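You operate a simulated robot arm through the tools that you are given. There is no shell and no other tool. Be economical: measure what you need, move in short steps, check, and stop when the job is done.

You run a simulated robot arm. Do the job below in one go: nothing can be reset, and whatever is moved stays where it is left.

TASK
Finish winding the blue bobbin at HIGH tension, then press END.
Fine: tension slider to HIGH and roller arm on, winder slider till FULL and left home, arm away again after END. Leave the knob; move no bobbin. Where these are worked on the way, their far stop is far enough and under half their travel is too little: roller arm.

The check looks at the end state, three seconds after you hand in, the way a careful person would. Anything else that was tipped, shoved, dropped, spilled or broken makes it a failure.

THE ROBOT
A 6-joint arm with a two-finger parallel gripper, fixed in place. Base frame: the origin is at the foot of the arm, x ahead of it, y to its left, z up; the work surface is at about z = 760. Readings come in mm, degrees, newtons and seconds.
With the tool pointing down near the work surface it reaches from about 260 to 680 mm from the base axis. Its first joint turns from -66.0 to 66.0 degrees. Payload 2.9 kg.
Tool frame: the origin (TCP) lies between the finger pads and is the grasp point; the fingertips stand 30 mm ahead of it; z points along the fingers, y is the line along which they close. Largest opening 110 mm; finger width 20, thickness 10; the body of the gripper, 48 by 112 mm, starts 55 mm behind the TCP.
Orientation is that of the tool frame in the base frame, as a unit quaternion [x, y, z, w]. With the fingers straight down and closing along the base's y, the tool's x points along the base's -x, its y along +y and its z along -z.

THE INTERFACE
- The arm moves only by the tool drive_tool. Its argument "series" is a list of rows, each a list of 7 numbers: the shift along the tool's x, y, z in units of 40 mm (1.0 is 40 mm), then the turn, a rotation vector about the tool's x, y, z in units of 8 degrees (1.0 is 8 degrees), then the finger opening in mm, from 0 to 110. In form: [[tx, ty, tz, rx, ry, rz, hand], ...]. A call has 1 to 12 rows; each row shifts and turns the commanded pose from where the row before left it, along the tool's axes as they then stand. A call with a number of a shift or a turn outside -1 to 1 is refused whole. Rows are played at 5 a second. More than 50 mm and 8.6 degrees between two rows, or a gripper value outside its range, and nothing of the call is played. Where a pose cannot be reached the arm comes as near as it can. A force on the tool above 50 N (or 10 N above the force at the start of the call, whichever is more), or a blocked arm, ends the call early, and 0.2 s more pass. Each finger travels about 108 mm/s and halts on what it meets, pressing with about 23 N; the grip force reading is that of the motor and also rises with nothing between the fingers. The clock runs only during rows and for 0.2 s after the last one: add rows that do not move to give the fingers time. It gives the time, the measured TCP pose, the force on the tool (base axes), the opening and the grip force at its end, in the units of the frame above (readings bear some noise), with the torque about the TCP (base axes, N m) and any sound that the robot's microphone picked up, and new pictures: "views" is both (left out), scene, wrist or none.
- Cameras (640 x 400 px; columns grow to the right, rows downward): "scene" is fixed at [72.2, 428, 1391.2]; the picture's right is [-0.81, -0.58, 0.00], its down [-0.29, 0.41, -0.87] and it looks along [0.50, -0.71, -0.50] (base axes); focal length 327 px, centre (320, 200). "wrist" rides on the gripper at [72, 17, -103] in the tool frame; the picture's right is [-0.23, 0.97, 0.00], its down [-0.76, -0.18, -0.62] and it looks along [-0.61, -0.14, 0.78] (tool axes); focal length 222 px, centre (320, 200). There is no depth. A picture from a camera that has moved, and an enlarged one, comes with that camera's place and axes in the base frame and with its lens.
- enlarge(camera, box): a new picture of the part [left, top, right, bottom] of that camera's present view, enlarged. No time passes.
- job_done(): hands the job in; it is judged then, once.

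Work in short steps. Places have to be worked out from the pictures, the camera data and where the tool is seen: move nearer, look again, correct. Check each grasp and each placing, and mend what went wrong. You have 120 turns and 200 pictures in all, those below and enlarged ones among them. Open the gripper and draw the arm clear of the work before you hand the job in, unless the task says otherwise; then end with one line.

The tools are called after "Emit:" by a JSON object that holds its "api" and its "payload". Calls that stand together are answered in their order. drive_tool: Moves the arm, as the interface text tells. Its arguments: {"type":"object","properties":{"series":{"type":"array","items":{"type":"array","items":{"type":"number"}}},"views":{"type":"string","enum":["both","scene","wrist","none"]}},"required":["series"]} The other tools are called the same way: enlarge (camera, box) takes an enlarged picture of a part of a camera's view; job_done () hands the job in.

At the start:

```text
time: 0.0
tcp_pos: [492.4, 132.5, 1148.3]
tool_rot: [0.0, 1.0, 0.0, 0.0]
wrist_force: [0.3, -0.7, -0.6]
torque: [0.02, 0.02, 0.01]
gripper_width: 110.1
grasp_force: 0.1
```

scene: 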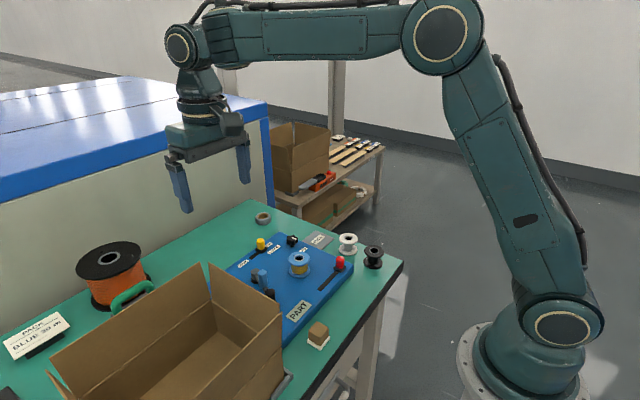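
wrist: 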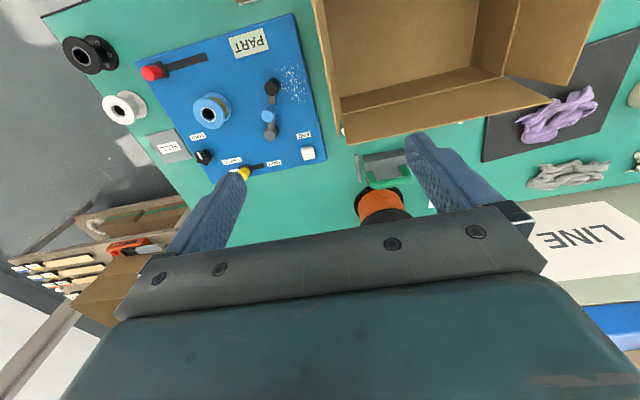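

The panel is visible in both views; I enlarge it to read the labels.

Emit:
{"api": "enlarge", "payload": {"camera": "scene", "box": [220, 220, 400, 340]}}

Emit:
{"api": "enlarge", "payload": {"camera": "wrist", "box": [110, 10, 350, 190]}}

```text
3.33 times, centred on (310, 280) of scene
camera zoom: at [72.2, 428.0, 1391.2], right [-0.81, -0.58, 0.0], down [-0.29, 0.41, -0.87], along [0.5, -0.71, -0.5], focal length 1091 px, centre (353, -67)
```

zoom: 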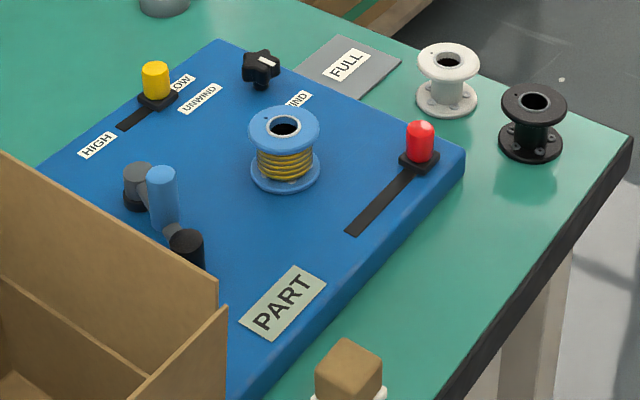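

```text
2.22 times, centred on (230, 100) of wrist
camera zoom: at [419.6, 149.3, 1251.6], right [0.23, 0.97, 0.0], down [0.76, -0.18, 0.62], along [0.61, -0.14, -0.78], focal length 494 px, centre (520, 422)
```

zoom: 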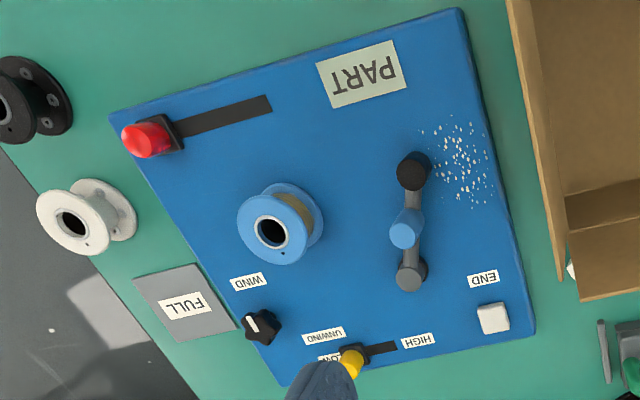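

I estimate the bobbin top near (500,-82,833). I move back and right for a closer wrist view of the panel.

Emit:
{"api": "drive_tool", "payload": {"series": [[0.4, -0.686, 0.5, 0, 0, 0, 110], [0.4, -0.686, 0.5, 0, 0, 0, 110], [0.4, -0.686, 0.5, 0, 0, 0, 110], [0.4, -0.686, 0.5, 0, 0, 0, 110], [0.4, -0.686, 0.5, 0, 0, 0, 110], [0.4, -0.686, 0.5, 0, 0, 0, 110], [0.4, -0.686, 0.5, 0, 0, 0, 110], [0, 0, 0, 0, 0, 0, 110]]}}

```text
time: 1.8
tcp_pos: [375.9, -60.0, 1010.1]
tool_rot: [0.0, 1.0, 0.0, 0.0]
wrist_force: [-0.4, -0.1, 0.9]
torque: [-0.01, -0.02, 0.02]
gripper_width: 110.0
grasp_force: 0.1
camera wrist: at [304.8, -43.9, 1111.7], right [0.23, 0.97, 0.0], down [0.76, -0.18, 0.62], along [0.61, -0.14, -0.78], focal length 222 px, centre (320, 200)
```

scene: 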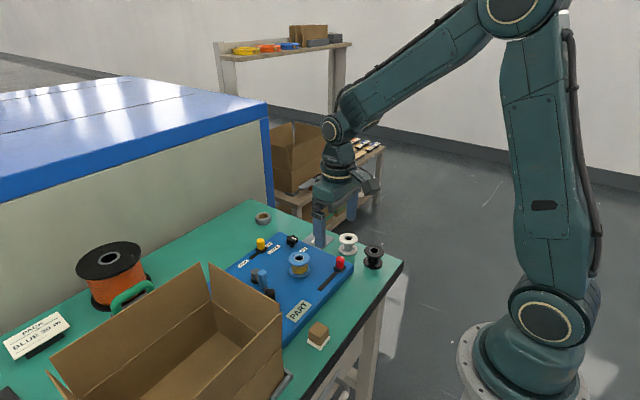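
wrist: 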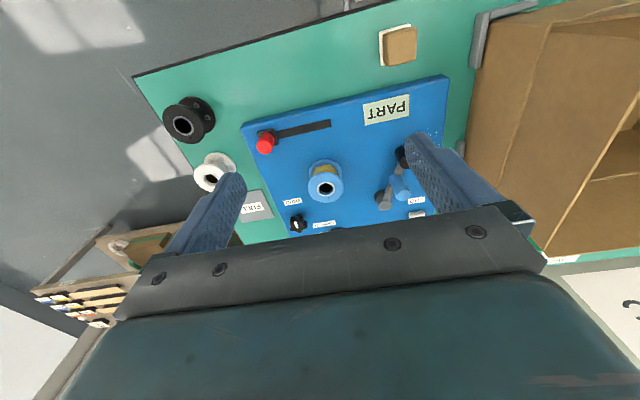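

I enlarge both views to measure the controls.

Emit:
{"api": "enlarge", "payload": {"camera": "wrist", "box": [230, 70, 470, 240]}}

Emit:
{"api": "enlarge", "payload": {"camera": "scene", "box": [215, 220, 365, 330]}}

```text
2.35 times, centred on (350, 155) of wrist
camera zoom: at [304.8, -43.9, 1111.7], right [0.23, 0.97, 0.0], down [0.76, -0.18, 0.62], along [0.61, -0.14, -0.78], focal length 523 px, centre (249, 306)
```

zoom: 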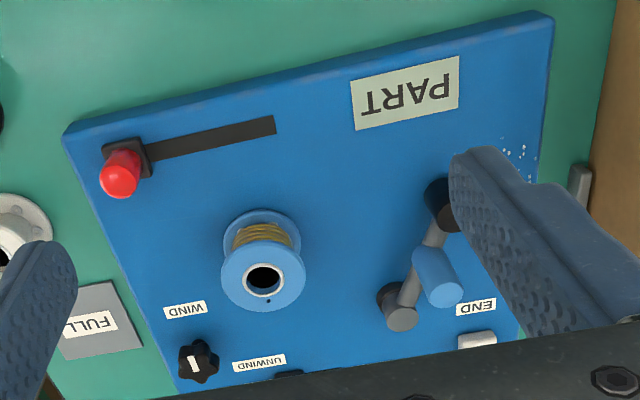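

```text
3.64 times, centred on (290, 275) of scene
camera zoom: at [72.2, 428.0, 1391.2], right [-0.81, -0.58, 0.0], down [-0.29, 0.41, -0.87], along [0.5, -0.71, -0.5], focal length 1190 px, centre (429, -73)
```

zoom: 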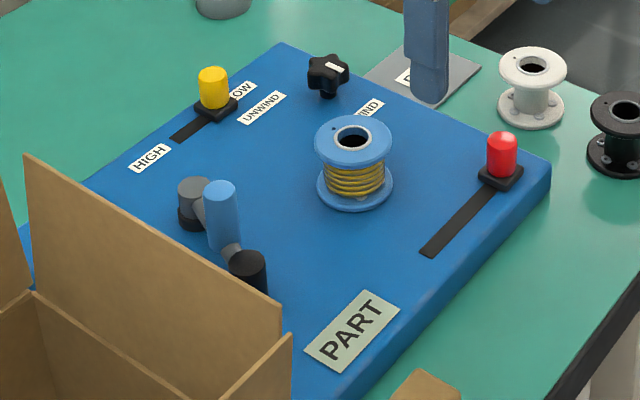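

The panel top is at z≈782, aligned with the base axes. I move lower for a closer look at the roller arm and END area.

Emit:
{"api": "drive_tool", "payload": {"series": [[-0.4, 0.5, 0.6, 0, 0, 0, 110], [-0.4, 0.5, 0.6, 0, 0, 0, 110], [-0.3, 0.5, 0.6, 0, 0, 0, 110], [0, 0, 0, 0, 0, 0, 110]]}}

Emit:
{"api": "enlarge", "payload": {"camera": "wrist", "box": [200, 50, 460, 230]}}

```text
time: 2.8
tcp_pos: [422.4, 1.2, 936.6]
tool_rot: [0.0, 1.0, 0.0, 0.001]
wrist_force: [0.1, -0.2, 1.0]
torque: [0.01, 0.0, -0.01]
gripper_width: 110.1
grasp_force: 0.1
camera wrist: at [351.1, 17.3, 1040.1], right [0.23, 0.97, 0.0], down [0.76, -0.18, 0.62], along [0.61, -0.14, -0.78], focal length 222 px, centre (320, 200)
```

scene: 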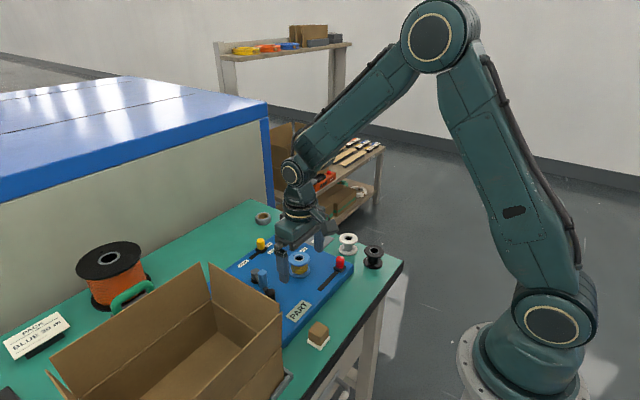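
wrist: 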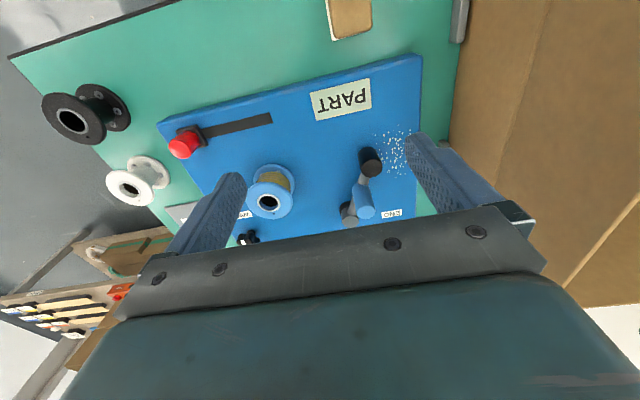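

```text
2.22 times, centred on (330, 140) of wrist
camera zoom: at [351.1, 17.3, 1040.1], right [0.23, 0.97, 0.0], down [0.76, -0.18, 0.62], along [0.61, -0.14, -0.78], focal length 494 px, centre (298, 333)
```

zoom: 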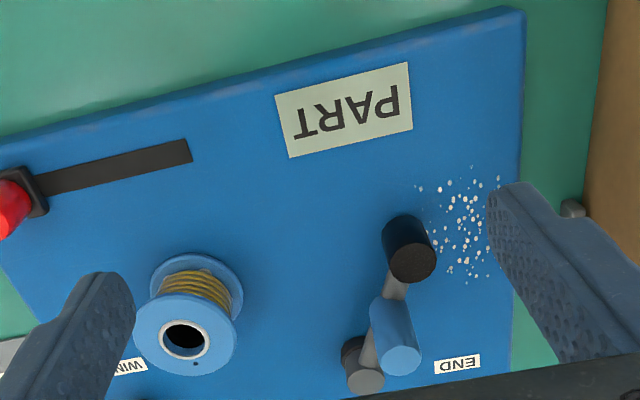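

The roller arm pivots at the grey puck (~568,12); the black roller is at its tip (~486,44), and the blue peg (~524,32, top 855) is its handle. Next I view the tension slider and the END button.

Emit:
{"api": "drive_tool", "payload": {"series": [[-0.9, -0.5, 0, 0, 0, 0, 110], [-0.9, -0.5, 0, 0, 0, 0, 110], [-0.9, -0.5, 0, 0, 0, 0, 110], [0, 0, 0, 0, 0, 0, 110]]}}

Emit:
{"api": "enlarge", "payload": {"camera": "wrist", "box": [200, 50, 460, 230]}}

```text
time: 3.8
tcp_pos: [530.8, -57.2, 935.4]
tool_rot: [0.0, 1.0, 0.001, -0.001]
wrist_force: [0.3, 0.7, 0.5]
torque: [0.01, -0.04, -0.01]
gripper_width: 109.8
grasp_force: 0.0
camera wrist: at [459.6, -41.1, 1038.4], right [0.23, 0.97, 0.0], down [0.76, -0.18, 0.62], along [0.61, -0.14, -0.78], focal length 222 px, centre (320, 200)
```

scene: 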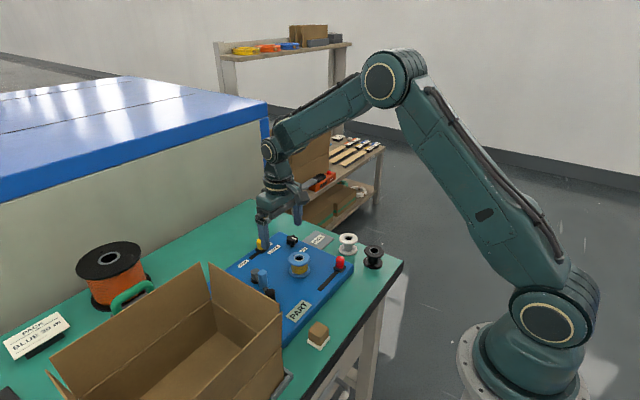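
wrist: 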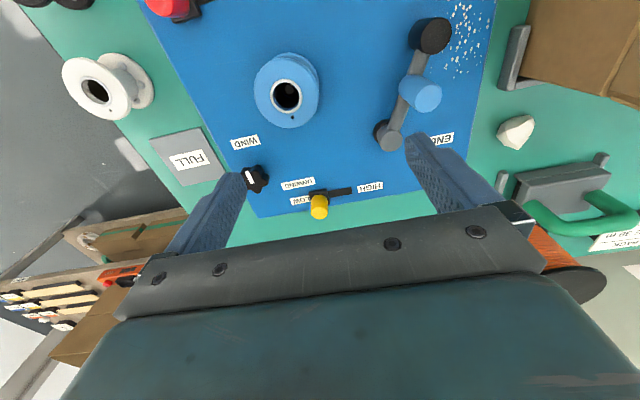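

```text
2.22 times, centred on (330, 140) of wrist
camera zoom: at [459.6, -41.1, 1038.4], right [0.23, 0.97, 0.0], down [0.76, -0.18, 0.62], along [0.61, -0.14, -0.78], focal length 494 px, centre (298, 333)
```

zoom: 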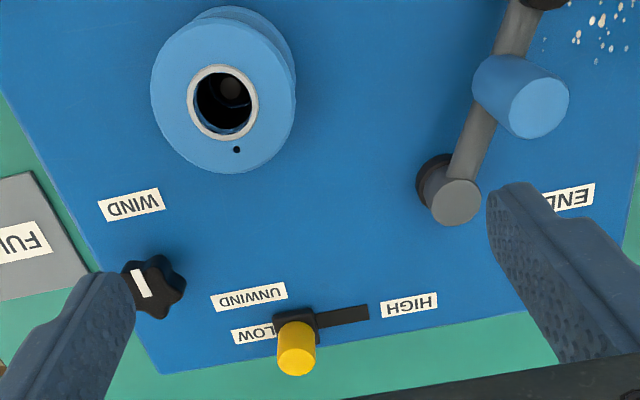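

The yellow slider is at about (646,-85), its slot running in +y to y≈-40. I close the fingers and go above the point on its -y side.

Emit:
{"api": "drive_tool", "payload": {"series": [[-0.97, -0.51, 0, 0, 0, 0, 0], [-0.97, -0.51, 0, 0, 0, 0, 0], [-0.97, -0.51, 0, 0, 0, 0, 0], [0, 0, 0.9, 0, 0, 0, 0], [0, 0, 0.9, 0, 0, 0, 0], [0, 0, 0, 0, 0, 0, 0]]}}

Emit:
{"api": "enlarge", "payload": {"camera": "scene", "box": [200, 190, 350, 290]}}

```text
time: 5.2
tcp_pos: [650.3, -119.5, 864.3]
tool_rot: [0.0, 1.0, 0.0, 0.0]
wrist_force: [-0.2, -0.4, 0.2]
torque: [-0.01, 0.0, 0.0]
gripper_width: 0.0
grasp_force: 22.9
camera wrist: at [577.4, -102.9, 966.8], right [0.23, 0.97, 0.0], down [0.76, -0.18, 0.62], along [0.61, -0.14, -0.78], focal length 222 px, centre (320, 200)
```

scene: 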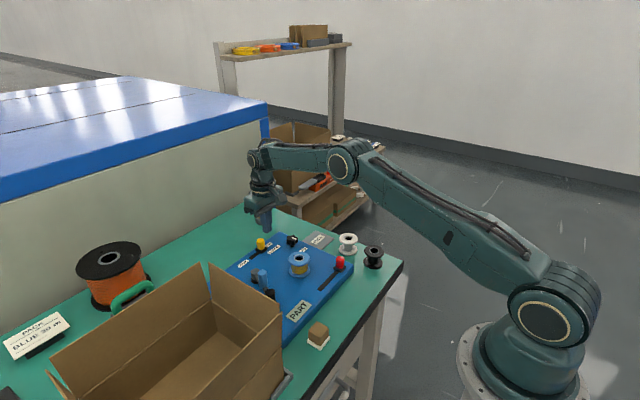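
wrist: 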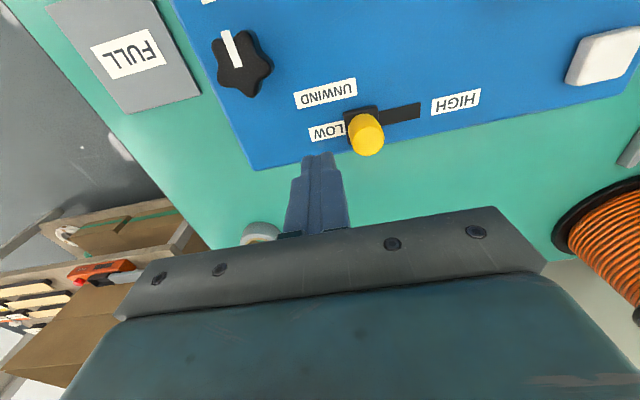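

```text
4.00 times, centred on (275, 240) of scene
camera zoom: at [72.2, 428.0, 1391.2], right [-0.81, -0.58, 0.0], down [-0.29, 0.41, -0.87], along [0.5, -0.71, -0.5], focal length 1309 px, centre (500, 40)
```

zoom: 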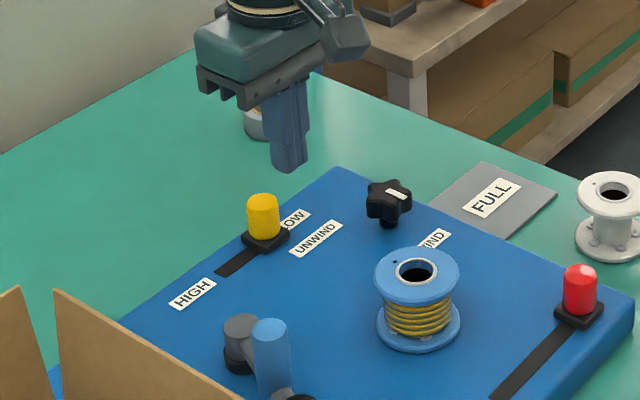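

The yellow knob is at (643,-85). I shift slightly, lower the tips to z≈803, and advance in +y.

Emit:
{"api": "drive_tool", "payload": {"series": [[0.15, 0, 0.4, 0, 0, 0, 0], [0, 0, 0.4, 0, 0, 0, 0], [0, 0.3, 0, 0, 0, 0, 0], [0, 0.2, 0, 0, 0, 0, 0], [0, 0.2, 0, 0, 0, 0, 0], [0, 0.2, 0, 0, 0, 0, 0]]}}

```text
time: 6.6
tcp_pos: [641.1, -84.7, 833.7]
tool_rot: [-0.001, 1.0, 0.0, 0.001]
wrist_force: [0.8, -0.9, -0.7]
torque: [-0.04, 0.04, -0.01]
gripper_width: 0.0
grasp_force: 22.7
camera wrist: at [569.3, -67.1, 935.5], right [0.23, 0.97, 0.0], down [0.76, -0.18, 0.62], along [0.61, -0.14, -0.78], focal length 222 px, centre (320, 200)
```

scene: 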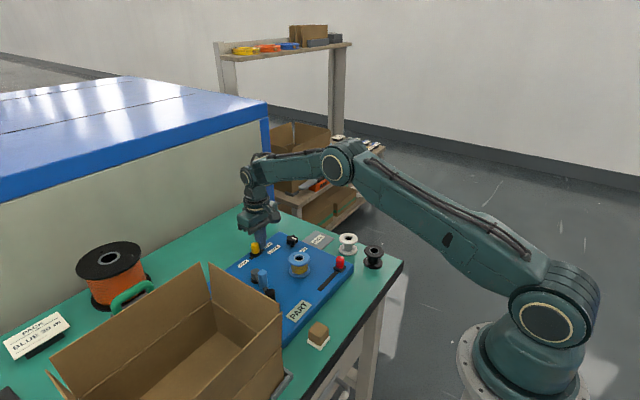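
wrist: 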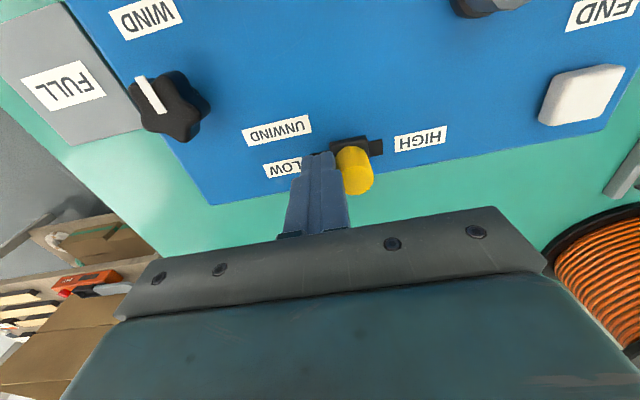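

The slider moves easily with little force. I keep pushing in small steps until the stop.

Emit:
{"api": "drive_tool", "payload": {"series": [[0, 0.15, 0, 0, 0, 0, 0], [0, 0.12, 0, 0, 0, 0, 0], [0, 0.1, 0, 0, 0, 0, 0], [0, 0.1, 0, 0, 0, 0, 0], [0, 0.1, 0, 0, 0, 0, 0]]}}

Emit:
{"api": "enlarge", "payload": {"camera": "wrist", "box": [250, 80, 450, 220]}}

```text
time: 7.8
tcp_pos: [641.0, -66.8, 834.0]
tool_rot: [0.005, 1.0, -0.001, 0.001]
wrist_force: [0.2, -23.9, -0.6]
torque: [-0.4, 0.01, -0.05]
gripper_width: 0.0
grasp_force: 23.4
camera wrist: at [570.1, -48.0, 935.5], right [0.24, 0.97, 0.0], down [0.76, -0.18, 0.62], along [0.61, -0.15, -0.78], focal length 222 px, centre (320, 200)
```

scene: 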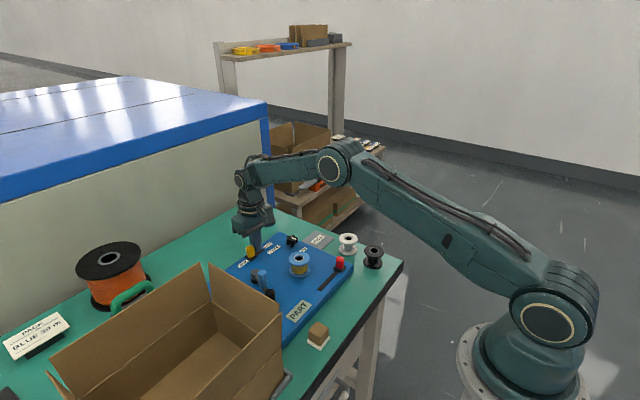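
wrist: 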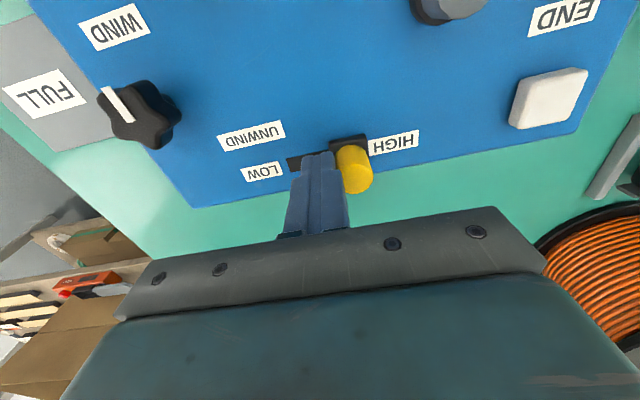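

```text
2.86 times, centred on (350, 150) of wrist
camera zoom: at [570.1, -48.0, 935.5], right [0.24, 0.97, 0.0], down [0.76, -0.18, 0.62], along [0.61, -0.15, -0.78], focal length 635 px, centre (234, 343)
```

zoom: 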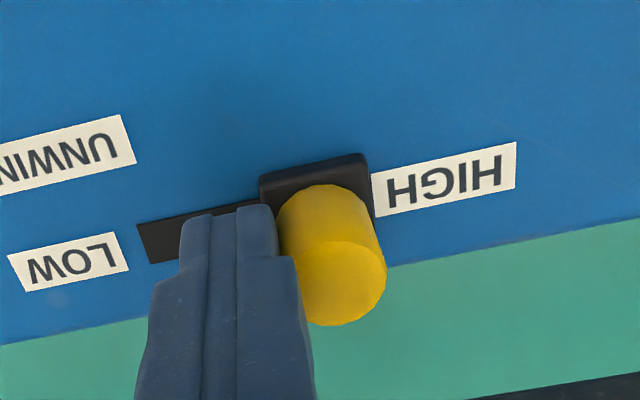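

The slider is against its HIGH stop (24 N). I back off, rise, and go above the +y side of the blue peg.

Emit:
{"api": "drive_tool", "payload": {"series": [[0, -0.5, 0, 0, 0, 0, 0], [0, 0, -0.9, 0, 0, 0, 0], [0, 0, -0.9, 0, 0, 0, 0], [0.6, 0.75, 0, 0, 0, 0, 0], [0.6, 0.75, 0, 0, 0, 0, 0], [0.6, 0.75, 0, 0, 0, 0, 0], [0.6, 0.75, 0, 0, 0, 0, 0], [0.57, 0.68, 0, 0, 0, 0, 0], [0, 0, 0, 0, 0, 0, 0]]}}

Emit:
{"api": "enlarge", "payload": {"camera": "scene", "box": [200, 200, 350, 300]}}

```text
time: 9.8
tcp_pos: [521.2, 67.6, 905.9]
tool_rot: [0.0, 1.0, 0.001, 0.0]
wrist_force: [-0.5, 0.6, -1.1]
torque: [0.03, 0.02, -0.03]
gripper_width: 0.0
grasp_force: 23.0
camera wrist: at [450.4, 84.0, 1008.4], right [0.23, 0.97, 0.0], down [0.76, -0.18, 0.62], along [0.61, -0.14, -0.78], focal length 222 px, centre (320, 200)
```

scene: 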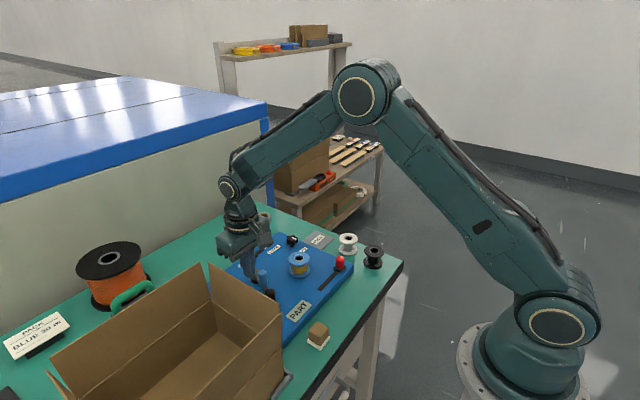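
wrist: 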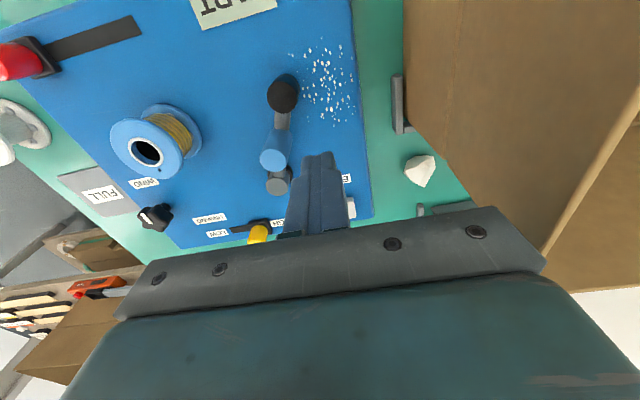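

```text
4.00 times, centred on (275, 250) of scene
camera zoom: at [72.1, 428.1, 1391.2], right [-0.81, -0.58, 0.0], down [-0.29, 0.41, -0.87], along [0.5, -0.71, -0.5], focal length 1309 px, centre (500, 0)
```

zoom: 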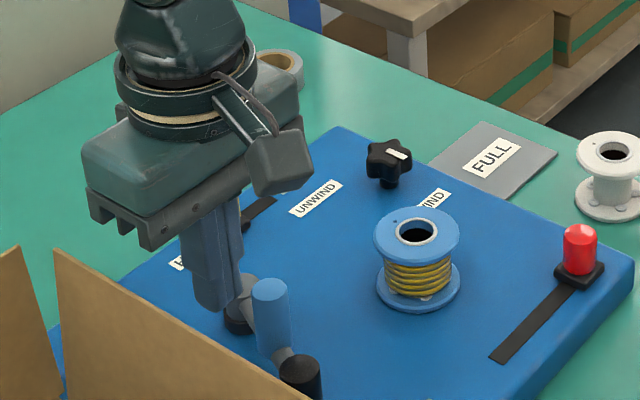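

Peg at (524,29). I lower the tips to z≈835 and sweep -y.

Emit:
{"api": "drive_tool", "payload": {"series": [[0, 0, 0.5, 0, 0, 0, 0], [0, 0, 0.52, 0, 0, 0, 0], [0, -0.3, 0, 0, 0, 0, 0], [0, -0.3, 0, 0, 0, 0, 0], [0, -0.3, 0, 0, 0, 0, 0], [0, -0.3, 0, 0, 0, 0, 0], [0, 0, 0, 0, 0, 0, 0]]}}

Emit:
{"api": "enlarge", "payload": {"camera": "wrist", "box": [100, 30, 400, 230]}}

```text
time: 11.4
tcp_pos: [522.0, 17.3, 865.6]
tool_rot: [0.0, 1.0, 0.0, 0.0]
wrist_force: [-0.2, -0.3, -0.8]
torque: [0.03, 0.03, 0.03]
gripper_width: 0.0
grasp_force: 23.5
camera wrist: at [451.2, 34.0, 967.0], right [0.23, 0.97, 0.0], down [0.76, -0.18, 0.62], along [0.61, -0.14, -0.78], focal length 222 px, centre (320, 200)
```

scene: 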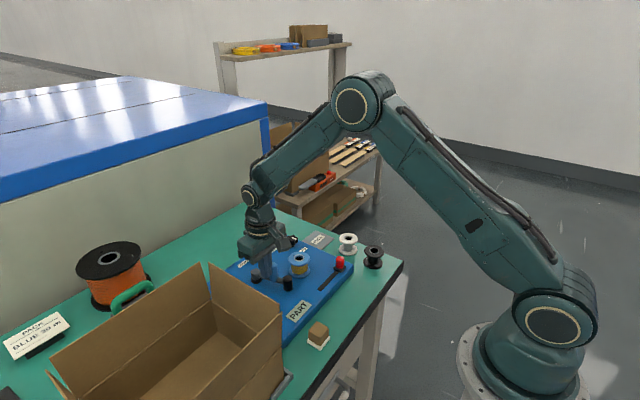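
wrist: 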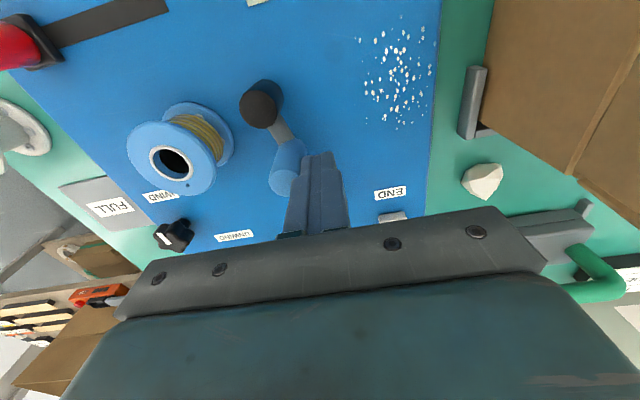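

```text
2.00 times, centred on (250, 130) of wrist
camera zoom: at [451.2, 34.0, 967.0], right [0.23, 0.97, 0.0], down [0.76, -0.18, 0.62], along [0.61, -0.14, -0.78], focal length 444 px, centre (460, 340)
```

zoom: 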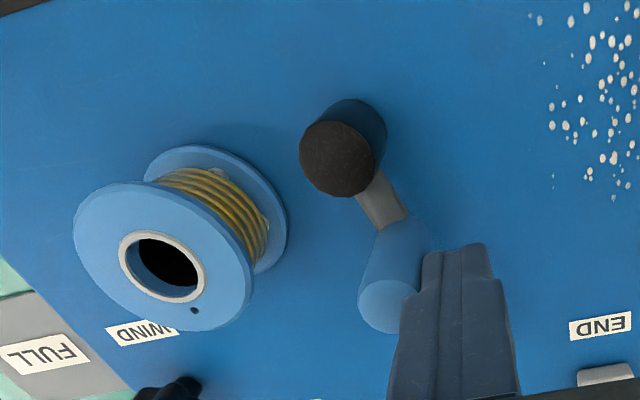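

The arm swings as expected with the black roller nearing the bobbin. I continue, following the arc slightly in +x.

Emit:
{"api": "drive_tool", "payload": {"series": [[-0.05, -0.2, 0, 0, 0, 0, 0], [-0.08, -0.2, 0, 0, 0, 0, 0], [-0.08, -0.15, 0, 0, 0, 0, 0], [0, 0, 0, 0, 0, 0, 0]], "views": "wrist"}}

Emit:
{"api": "enlarge", "payload": {"camera": "wrist", "box": [100, 30, 400, 230]}}

```text
time: 12.4
tcp_pos: [526.3, 3.0, 864.6]
tool_rot: [-0.009, 1.0, 0.004, -0.006]
wrist_force: [-2.9, 6.3, 2.2]
torque: [0.02, 0.01, -0.02]
gripper_width: 0.0
grasp_force: 23.2
stopped in row 4: the force on the tool passed its limit at 52 N (the readings are from after the stop); the commanded pose is now the measured one
camera wrist: at [457.2, 16.8, 966.8], right [0.21, 0.98, 0.01], down [0.77, -0.17, 0.61], along [0.6, -0.12, -0.79], focal length 222 px, centre (320, 200)
```

wrist: 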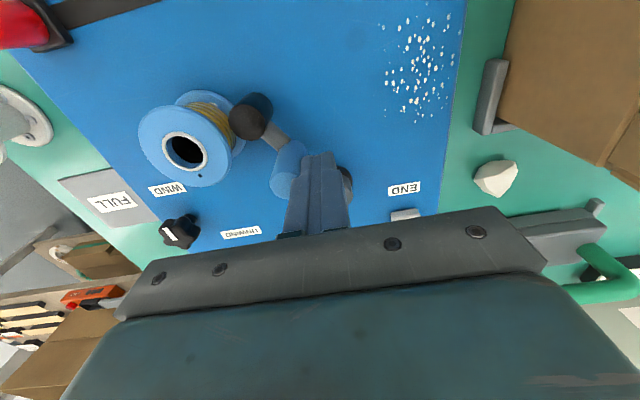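

```text
2.00 times, centred on (250, 130) of wrist
camera zoom: at [457.2, 16.8, 966.8], right [0.21, 0.98, 0.01], down [0.77, -0.17, 0.61], along [0.6, -0.12, -0.79], focal length 444 px, centre (460, 340)
```

zoom: 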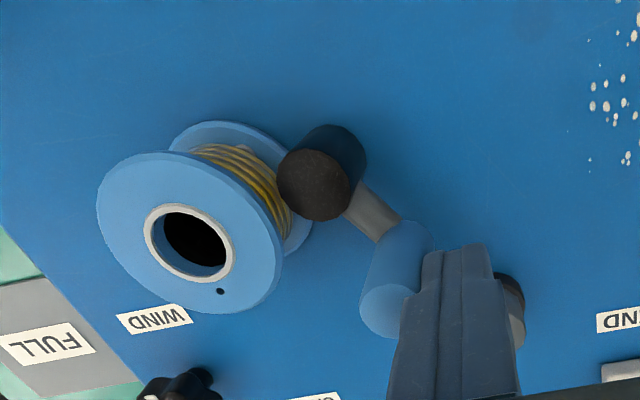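

The roller rests on the bobbin against its stop. I back off, rise, and move above the red winder slider with the fingers partly open.

Emit:
{"api": "drive_tool", "payload": {"series": [[0, 0.3, 0, 0, 0, 0, 0], [0, 0.1, -0.6, 0, 0, 0, 0], [0, 0, -0.7, 0, 0, 0, 0], [0.53, -0.86, 0, 0, 0, 0, 50], [0.53, -0.86, 0, 0, 0, 0, 50], [0.53, -0.86, 0, 0, 0, 0, 50], [0.53, -0.86, 0, 0, 0, 0, 50], [0.53, -0.86, 0, 0, 0, 0, 50], [0, 0, 0, 0, 0, 0, 50]]}}

Emit:
{"api": "enlarge", "payload": {"camera": "scene", "box": [220, 210, 400, 330]}}

```text
time: 14.4
tcp_pos: [424.7, -155.0, 915.2]
tool_rot: [-0.007, 1.0, 0.003, -0.004]
wrist_force: [-0.3, -0.2, 0.0]
torque: [-0.03, 0.0, 0.01]
gripper_width: 49.9
grasp_force: 0.1
camera wrist: at [354.2, -140.4, 1018.1], right [0.21, 0.98, 0.01], down [0.77, -0.17, 0.61], along [0.6, -0.13, -0.79], focal length 222 px, centre (320, 200)
```

scene: 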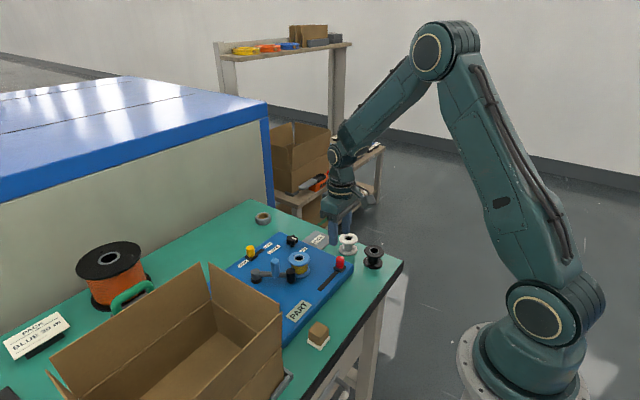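
wrist: 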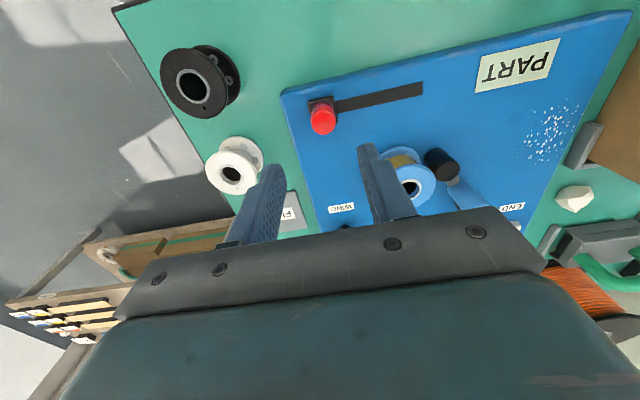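

```text
3.33 times, centred on (310, 270) of scene
camera zoom: at [72.2, 428.0, 1391.2], right [-0.81, -0.58, 0.0], down [-0.29, 0.41, -0.87], along [0.5, -0.71, -0.5], focal length 1091 px, centre (353, -33)
```

zoom: 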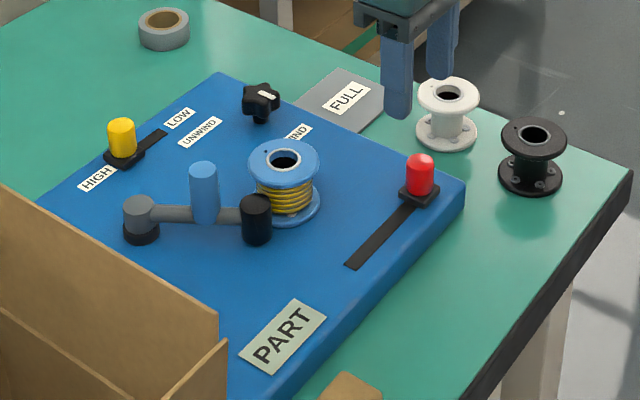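

Red knob at about (418,-152), top ~820. I descend straddling it and close gently.

Emit:
{"api": "drive_tool", "payload": {"series": [[0.14, 0.08, 0.7, 0, 0, 0, 50], [0, 0, 0.7, 0, 0, 0, 50], [0, 0, 0.68, 0, 0, 0, 50], [0, 0, 0, 0, 0, 0, 50]]}}

Emit:
{"api": "enlarge", "payload": {"camera": "wrist", "box": [200, 50, 460, 230]}}

```text
time: 15.4
tcp_pos: [420.5, -150.4, 828.8]
tool_rot: [-0.007, 1.0, 0.004, -0.005]
wrist_force: [-0.3, 0.1, 1.0]
torque: [0.0, 0.03, 0.02]
gripper_width: 50.2
grasp_force: 0.0
camera wrist: at [348.6, -136.2, 932.0], right [0.21, 0.98, 0.01], down [0.77, -0.17, 0.61], along [0.6, -0.13, -0.79], focal length 222 px, centre (320, 200)
```

scene: 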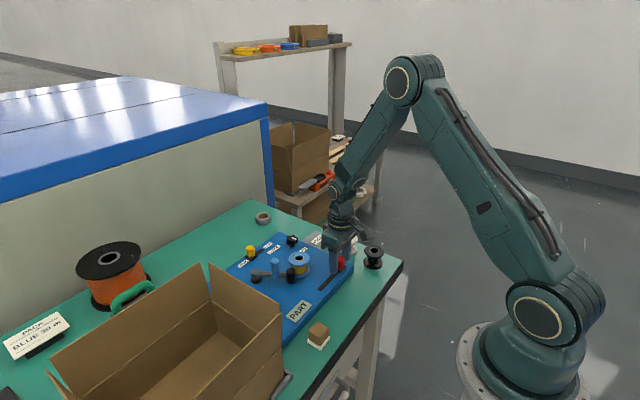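
wrist: 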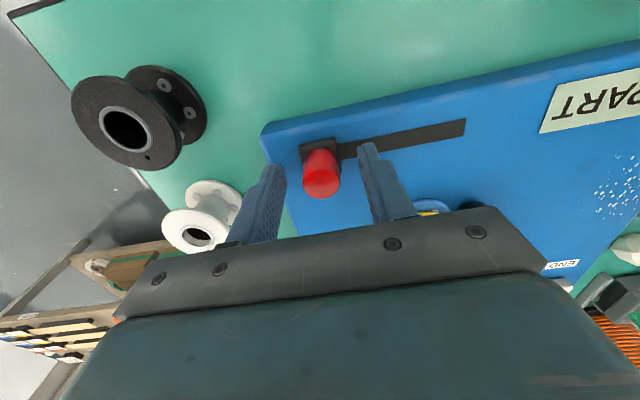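

```text
2.22 times, centred on (330, 140) of wrist
camera zoom: at [348.6, -136.2, 932.0], right [0.21, 0.98, 0.01], down [0.77, -0.17, 0.61], along [0.6, -0.13, -0.79], focal length 494 px, centre (298, 333)
```

zoom: 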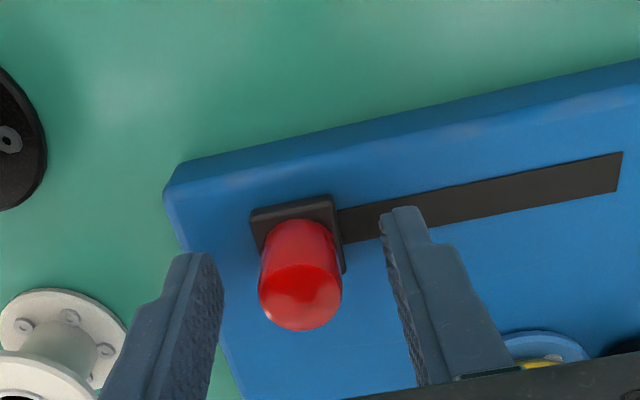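

Knob is centred between the fingers. Close on it.

Emit:
{"api": "drive_tool", "payload": {"series": [[0, 0, 0, 0, 0, 0, 10], [0, 0, 0, 0, 0, 0, 10], [0, 0, 0, 0, 0, 0, 10], [0, 0.1, 0, 0, 0, 0, 10]]}}

```text
time: 16.4
tcp_pos: [419.6, -147.2, 829.4]
tool_rot: [-0.006, 1.0, 0.002, -0.004]
wrist_force: [3.5, -0.3, -11.7]
torque: [-1.07, -0.15, -0.1]
gripper_width: 22.9
grasp_force: 45.0
camera wrist: at [348.6, -133.3, 932.5], right [0.22, 0.98, 0.0], down [0.77, -0.17, 0.61], along [0.6, -0.13, -0.79], focal length 222 px, centre (320, 200)
```

scene: 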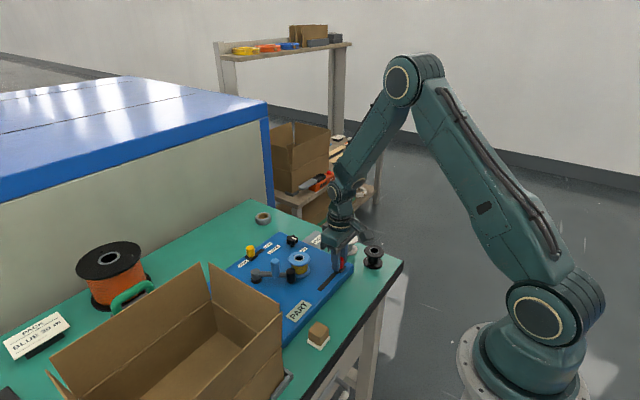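
wrist: 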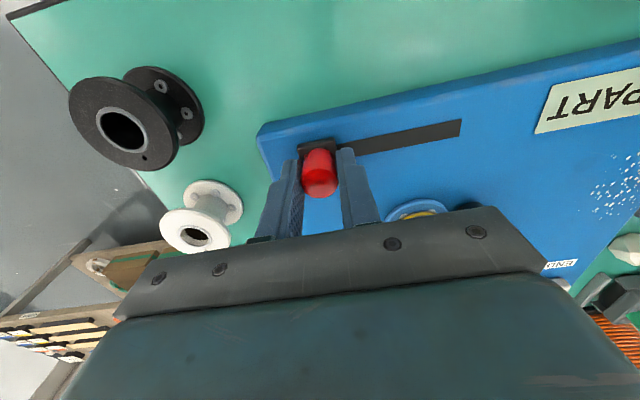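

Gripped at 22.9 mm. I loosen to a close cage (26 mm) and slide in +y.

Emit:
{"api": "drive_tool", "payload": {"series": [[0, 0, 0, 0, 0, 0, 26], [0, 0.3, 0, 0, 0, 0, 26], [0, 0.3, 0, 0, 0, 0, 26], [0, 0.3, 0, 0, 0, 0, 26], [0, 0, 0, 0, 0, 0, 26]]}}

```text
time: 17.6
tcp_pos: [416.4, -111.1, 831.4]
tool_rot: [-0.007, 1.0, 0.005, -0.005]
wrist_force: [-0.7, 0.2, -0.3]
torque: [0.01, 0.02, -0.04]
gripper_width: 26.0
grasp_force: 0.1
camera wrist: at [346.7, -97.2, 935.2], right [0.21, 0.98, 0.01], down [0.77, -0.17, 0.61], along [0.6, -0.13, -0.79], focal length 222 px, centre (320, 200)
```

scene: 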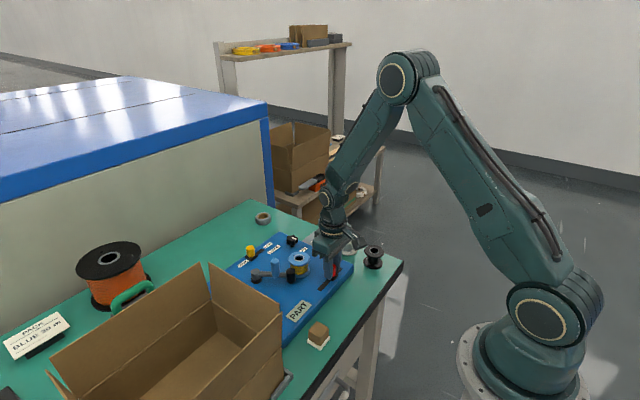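
wrist: 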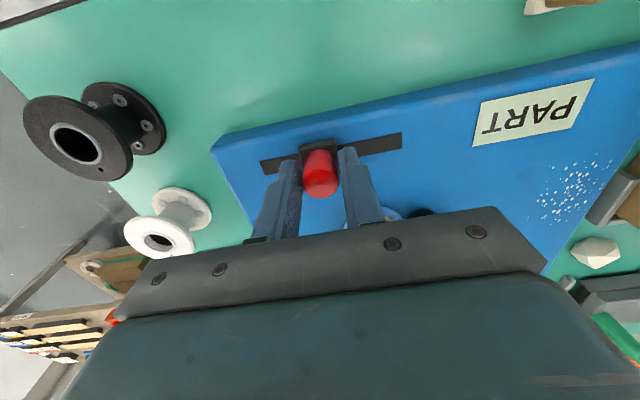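

Slider follows freely. Continue to the far end.

Emit:
{"api": "drive_tool", "payload": {"series": [[-0.05, 0.3, 0, 0, 0, 0, 26], [-0.05, 0.3, 0, 0, 0, 0, 26], [0, 0.2, 0, 0, 0, 0, 26], [0, 0.15, 0, 0, 0, 0, 26], [0, 0.1, 0, 0, 0, 0, 26], [0, 0.1, 0, 0, 0, 0, 26], [0, 0, 0, 0, 0, 0, 26]]}}

Emit:
{"api": "enlarge", "payload": {"camera": "scene", "box": [220, 210, 400, 330]}}

```text
time: 19.2
tcp_pos: [421.4, -68.5, 832.9]
tool_rot: [-0.007, 1.0, 0.004, -0.006]
wrist_force: [0.8, -0.9, 0.4]
torque: [-0.03, 0.01, -0.01]
gripper_width: 26.5
grasp_force: 0.5
camera wrist: at [350.7, -52.4, 936.4], right [0.21, 0.98, 0.01], down [0.77, -0.17, 0.61], along [0.6, -0.13, -0.79], focal length 222 px, centre (320, 200)
```

scene: 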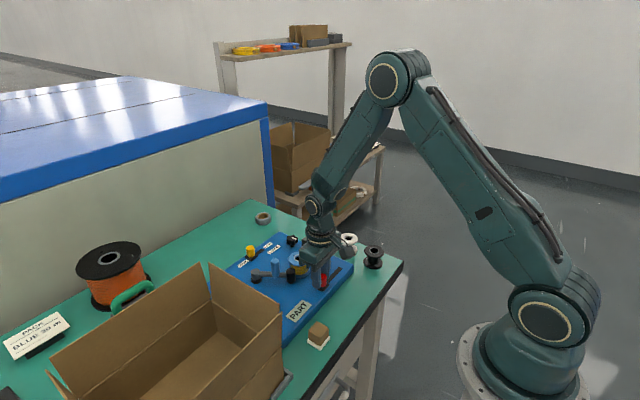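
wrist: 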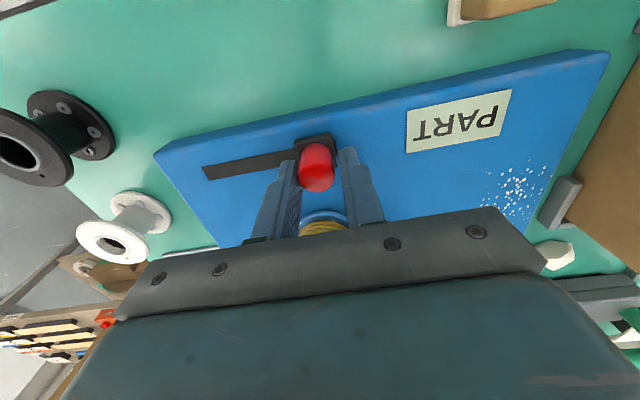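

```text
3.33 times, centred on (310, 270) of scene
camera zoom: at [72.2, 428.0, 1391.2], right [-0.81, -0.58, 0.0], down [-0.29, 0.41, -0.87], along [0.5, -0.71, -0.5], focal length 1091 px, centre (353, -33)
```

zoom: 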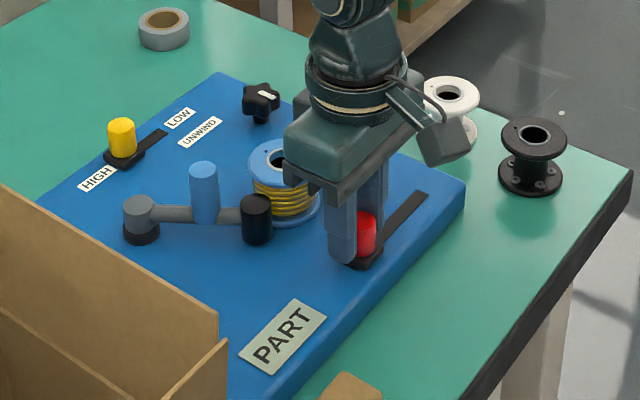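

Nearly at the end; push a bit more to confirm the stop, then look.

Emit:
{"api": "drive_tool", "payload": {"series": [[0, 0.1, 0, 0, 0, 0, 26], [0, 0.1, 0, 0, 0, 0, 26], [0, 0.1, 0, 0, 0, 0, 26], [0, 0, 0, 0, 0, 0, 26]]}}

Emit:
{"api": "enlarge", "payload": {"camera": "wrist", "box": [200, 70, 400, 230]}}

```text
time: 20.2
tcp_pos: [420.4, -56.5, 832.8]
tool_rot: [-0.005, 1.0, 0.002, -0.005]
wrist_force: [2.2, -10.0, -2.2]
torque: [-0.28, -0.11, 0.05]
gripper_width: 31.1
grasp_force: 4.6
camera wrist: at [350.4, -41.0, 936.2], right [0.22, 0.98, 0.0], down [0.77, -0.17, 0.61], along [0.6, -0.13, -0.79], focal length 222 px, centre (320, 200)
```

scene: 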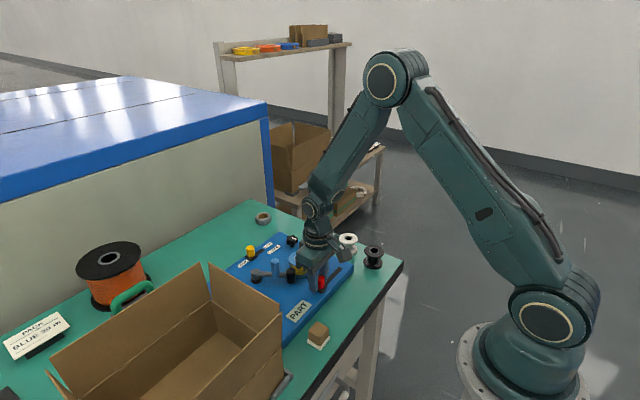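
wrist: 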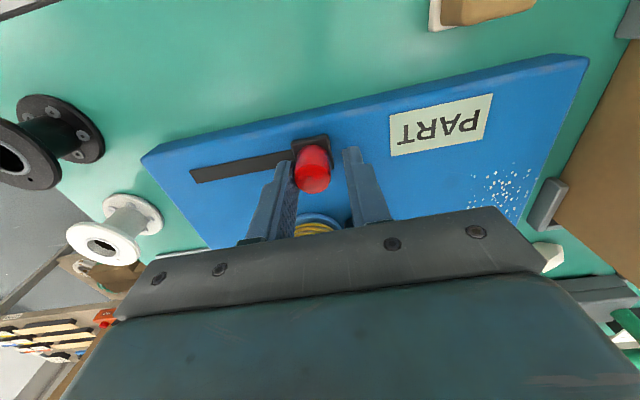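

```text
2.50 times, centred on (300, 150) of wrist
camera zoom: at [350.4, -41.0, 936.2], right [0.22, 0.98, 0.0], down [0.77, -0.17, 0.61], along [0.6, -0.13, -0.79], focal length 555 px, centre (370, 325)
```

zoom: 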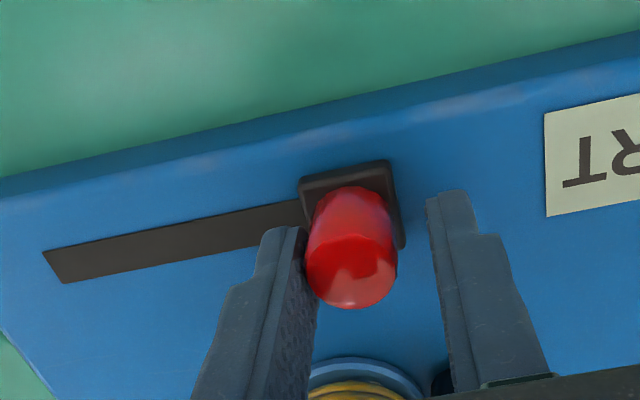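

At the far stop. Return the slider to home.

Emit:
{"api": "drive_tool", "payload": {"series": [[0, -0.2, 0, 0, 0, 0, 26], [0, -0.4, 0, 0, 0, 0, 26], [0.03, -0.4, 0, 0, 0, 0, 26], [0, -0.4, 0, 0, 0, 0, 26], [0, -0.4, 0, 0, 0, 0, 26], [0, -0.4, 0, 0, 0, 0, 26], [0, -0.25, 0, 0, 0, 0, 26], [0, -0.1, 0, 0, 0, 0, 26], [0, 0, 0, 0, 0, 0, 26]]}}

Emit:
{"api": "enlarge", "payload": {"camera": "scene", "box": [240, 220, 390, 320]}}

```text
time: 22.2
tcp_pos: [420.2, -156.0, 830.0]
tool_rot: [-0.009, 1.0, 0.005, -0.005]
wrist_force: [-1.0, 17.8, 6.0]
torque: [0.14, 0.07, -0.06]
gripper_width: 34.8
grasp_force: 9.3
camera wrist: at [350.6, -141.8, 934.2], right [0.21, 0.98, 0.01], down [0.77, -0.17, 0.61], along [0.6, -0.12, -0.79], focal length 222 px, centre (320, 200)
```

scene: 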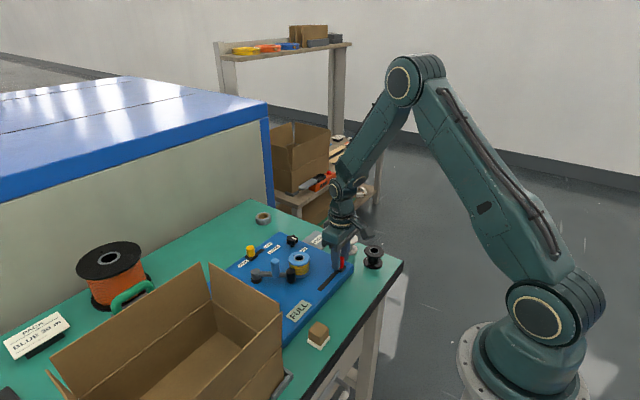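
wrist: 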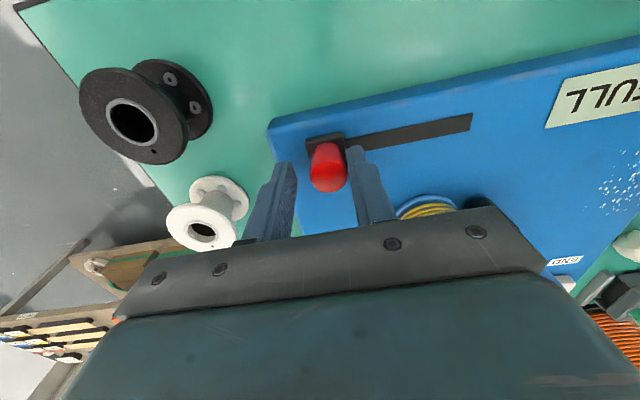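

```text
4.00 times, centred on (315, 270) of scene
camera zoom: at [72.1, 428.5, 1391.1], right [-0.81, -0.58, 0.0], down [-0.29, 0.41, -0.87], along [0.5, -0.71, -0.5], focal length 1309 px, centre (340, -80)
```

zoom: 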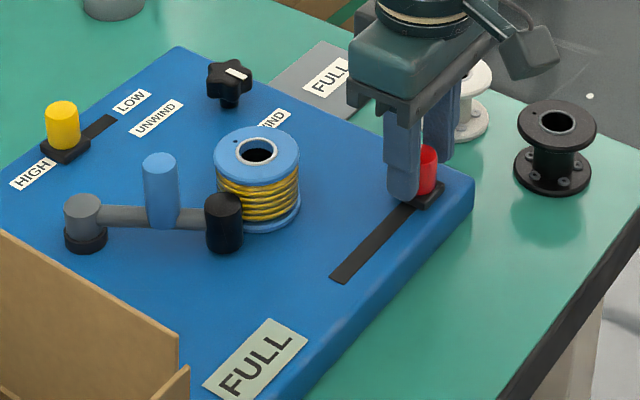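

The sign now reads FULL and the slider is at its home stop. I open, rise, and head toward END with closed fingers.

Emit:
{"api": "drive_tool", "payload": {"series": [[0, 0.12, 0, 0, 0, 0, 50], [0, 0, 0, 0, 0, 0, 50], [0, 0, -0.7, 0, 0, 0, 50], [0, 0, -0.8, 0, 0, 0, 50], [0, 0, -0.7, 0, 0, 0, 30], [-0.75, 0.85, 0, 0, 0, 0, 0], [-0.75, 0.85, 0, 0, 0, 0, 0], [-0.75, 0.85, 0, 0, 0, 0, 0], [-0.75, 0.85, 0, 0, 0, 0, 0], [-0.75, 0.85, 0, 0, 0, 0, 0], [-0.75, 0.85, 0, 0, 0, 0, 0], [0, 0, 0, 0, 0, 0, 0]]}}

Emit:
{"api": "enlarge", "payload": {"camera": "scene", "box": [220, 210, 400, 330]}}

```text
time: 24.8
tcp_pos: [598.5, 54.2, 919.5]
tool_rot: [-0.007, 1.0, 0.004, -0.005]
wrist_force: [0.5, -1.5, 0.7]
torque: [0.01, -0.02, 0.0]
gripper_width: 0.0
grasp_force: 23.1
camera wrist: at [528.1, 68.9, 1021.9], right [0.21, 0.98, 0.01], down [0.77, -0.17, 0.61], along [0.6, -0.13, -0.79], focal length 222 px, centre (320, 200)
```

scene: 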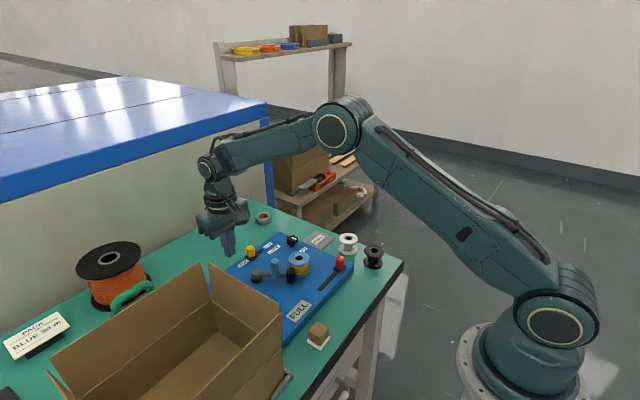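
wrist: 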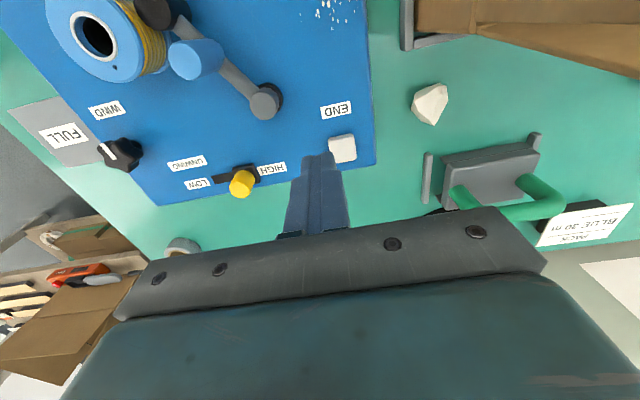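

```text
3.33 times, centred on (310, 270) of scene
camera zoom: at [72.2, 428.1, 1391.2], right [-0.81, -0.58, 0.0], down [-0.29, 0.41, -0.87], along [0.5, -0.71, -0.5], focal length 1091 px, centre (353, -33)
```

zoom: 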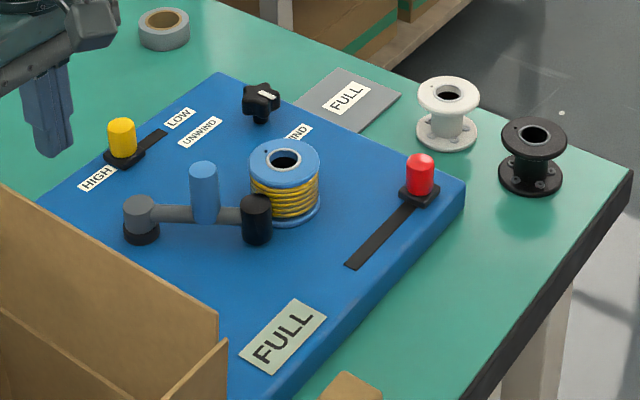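

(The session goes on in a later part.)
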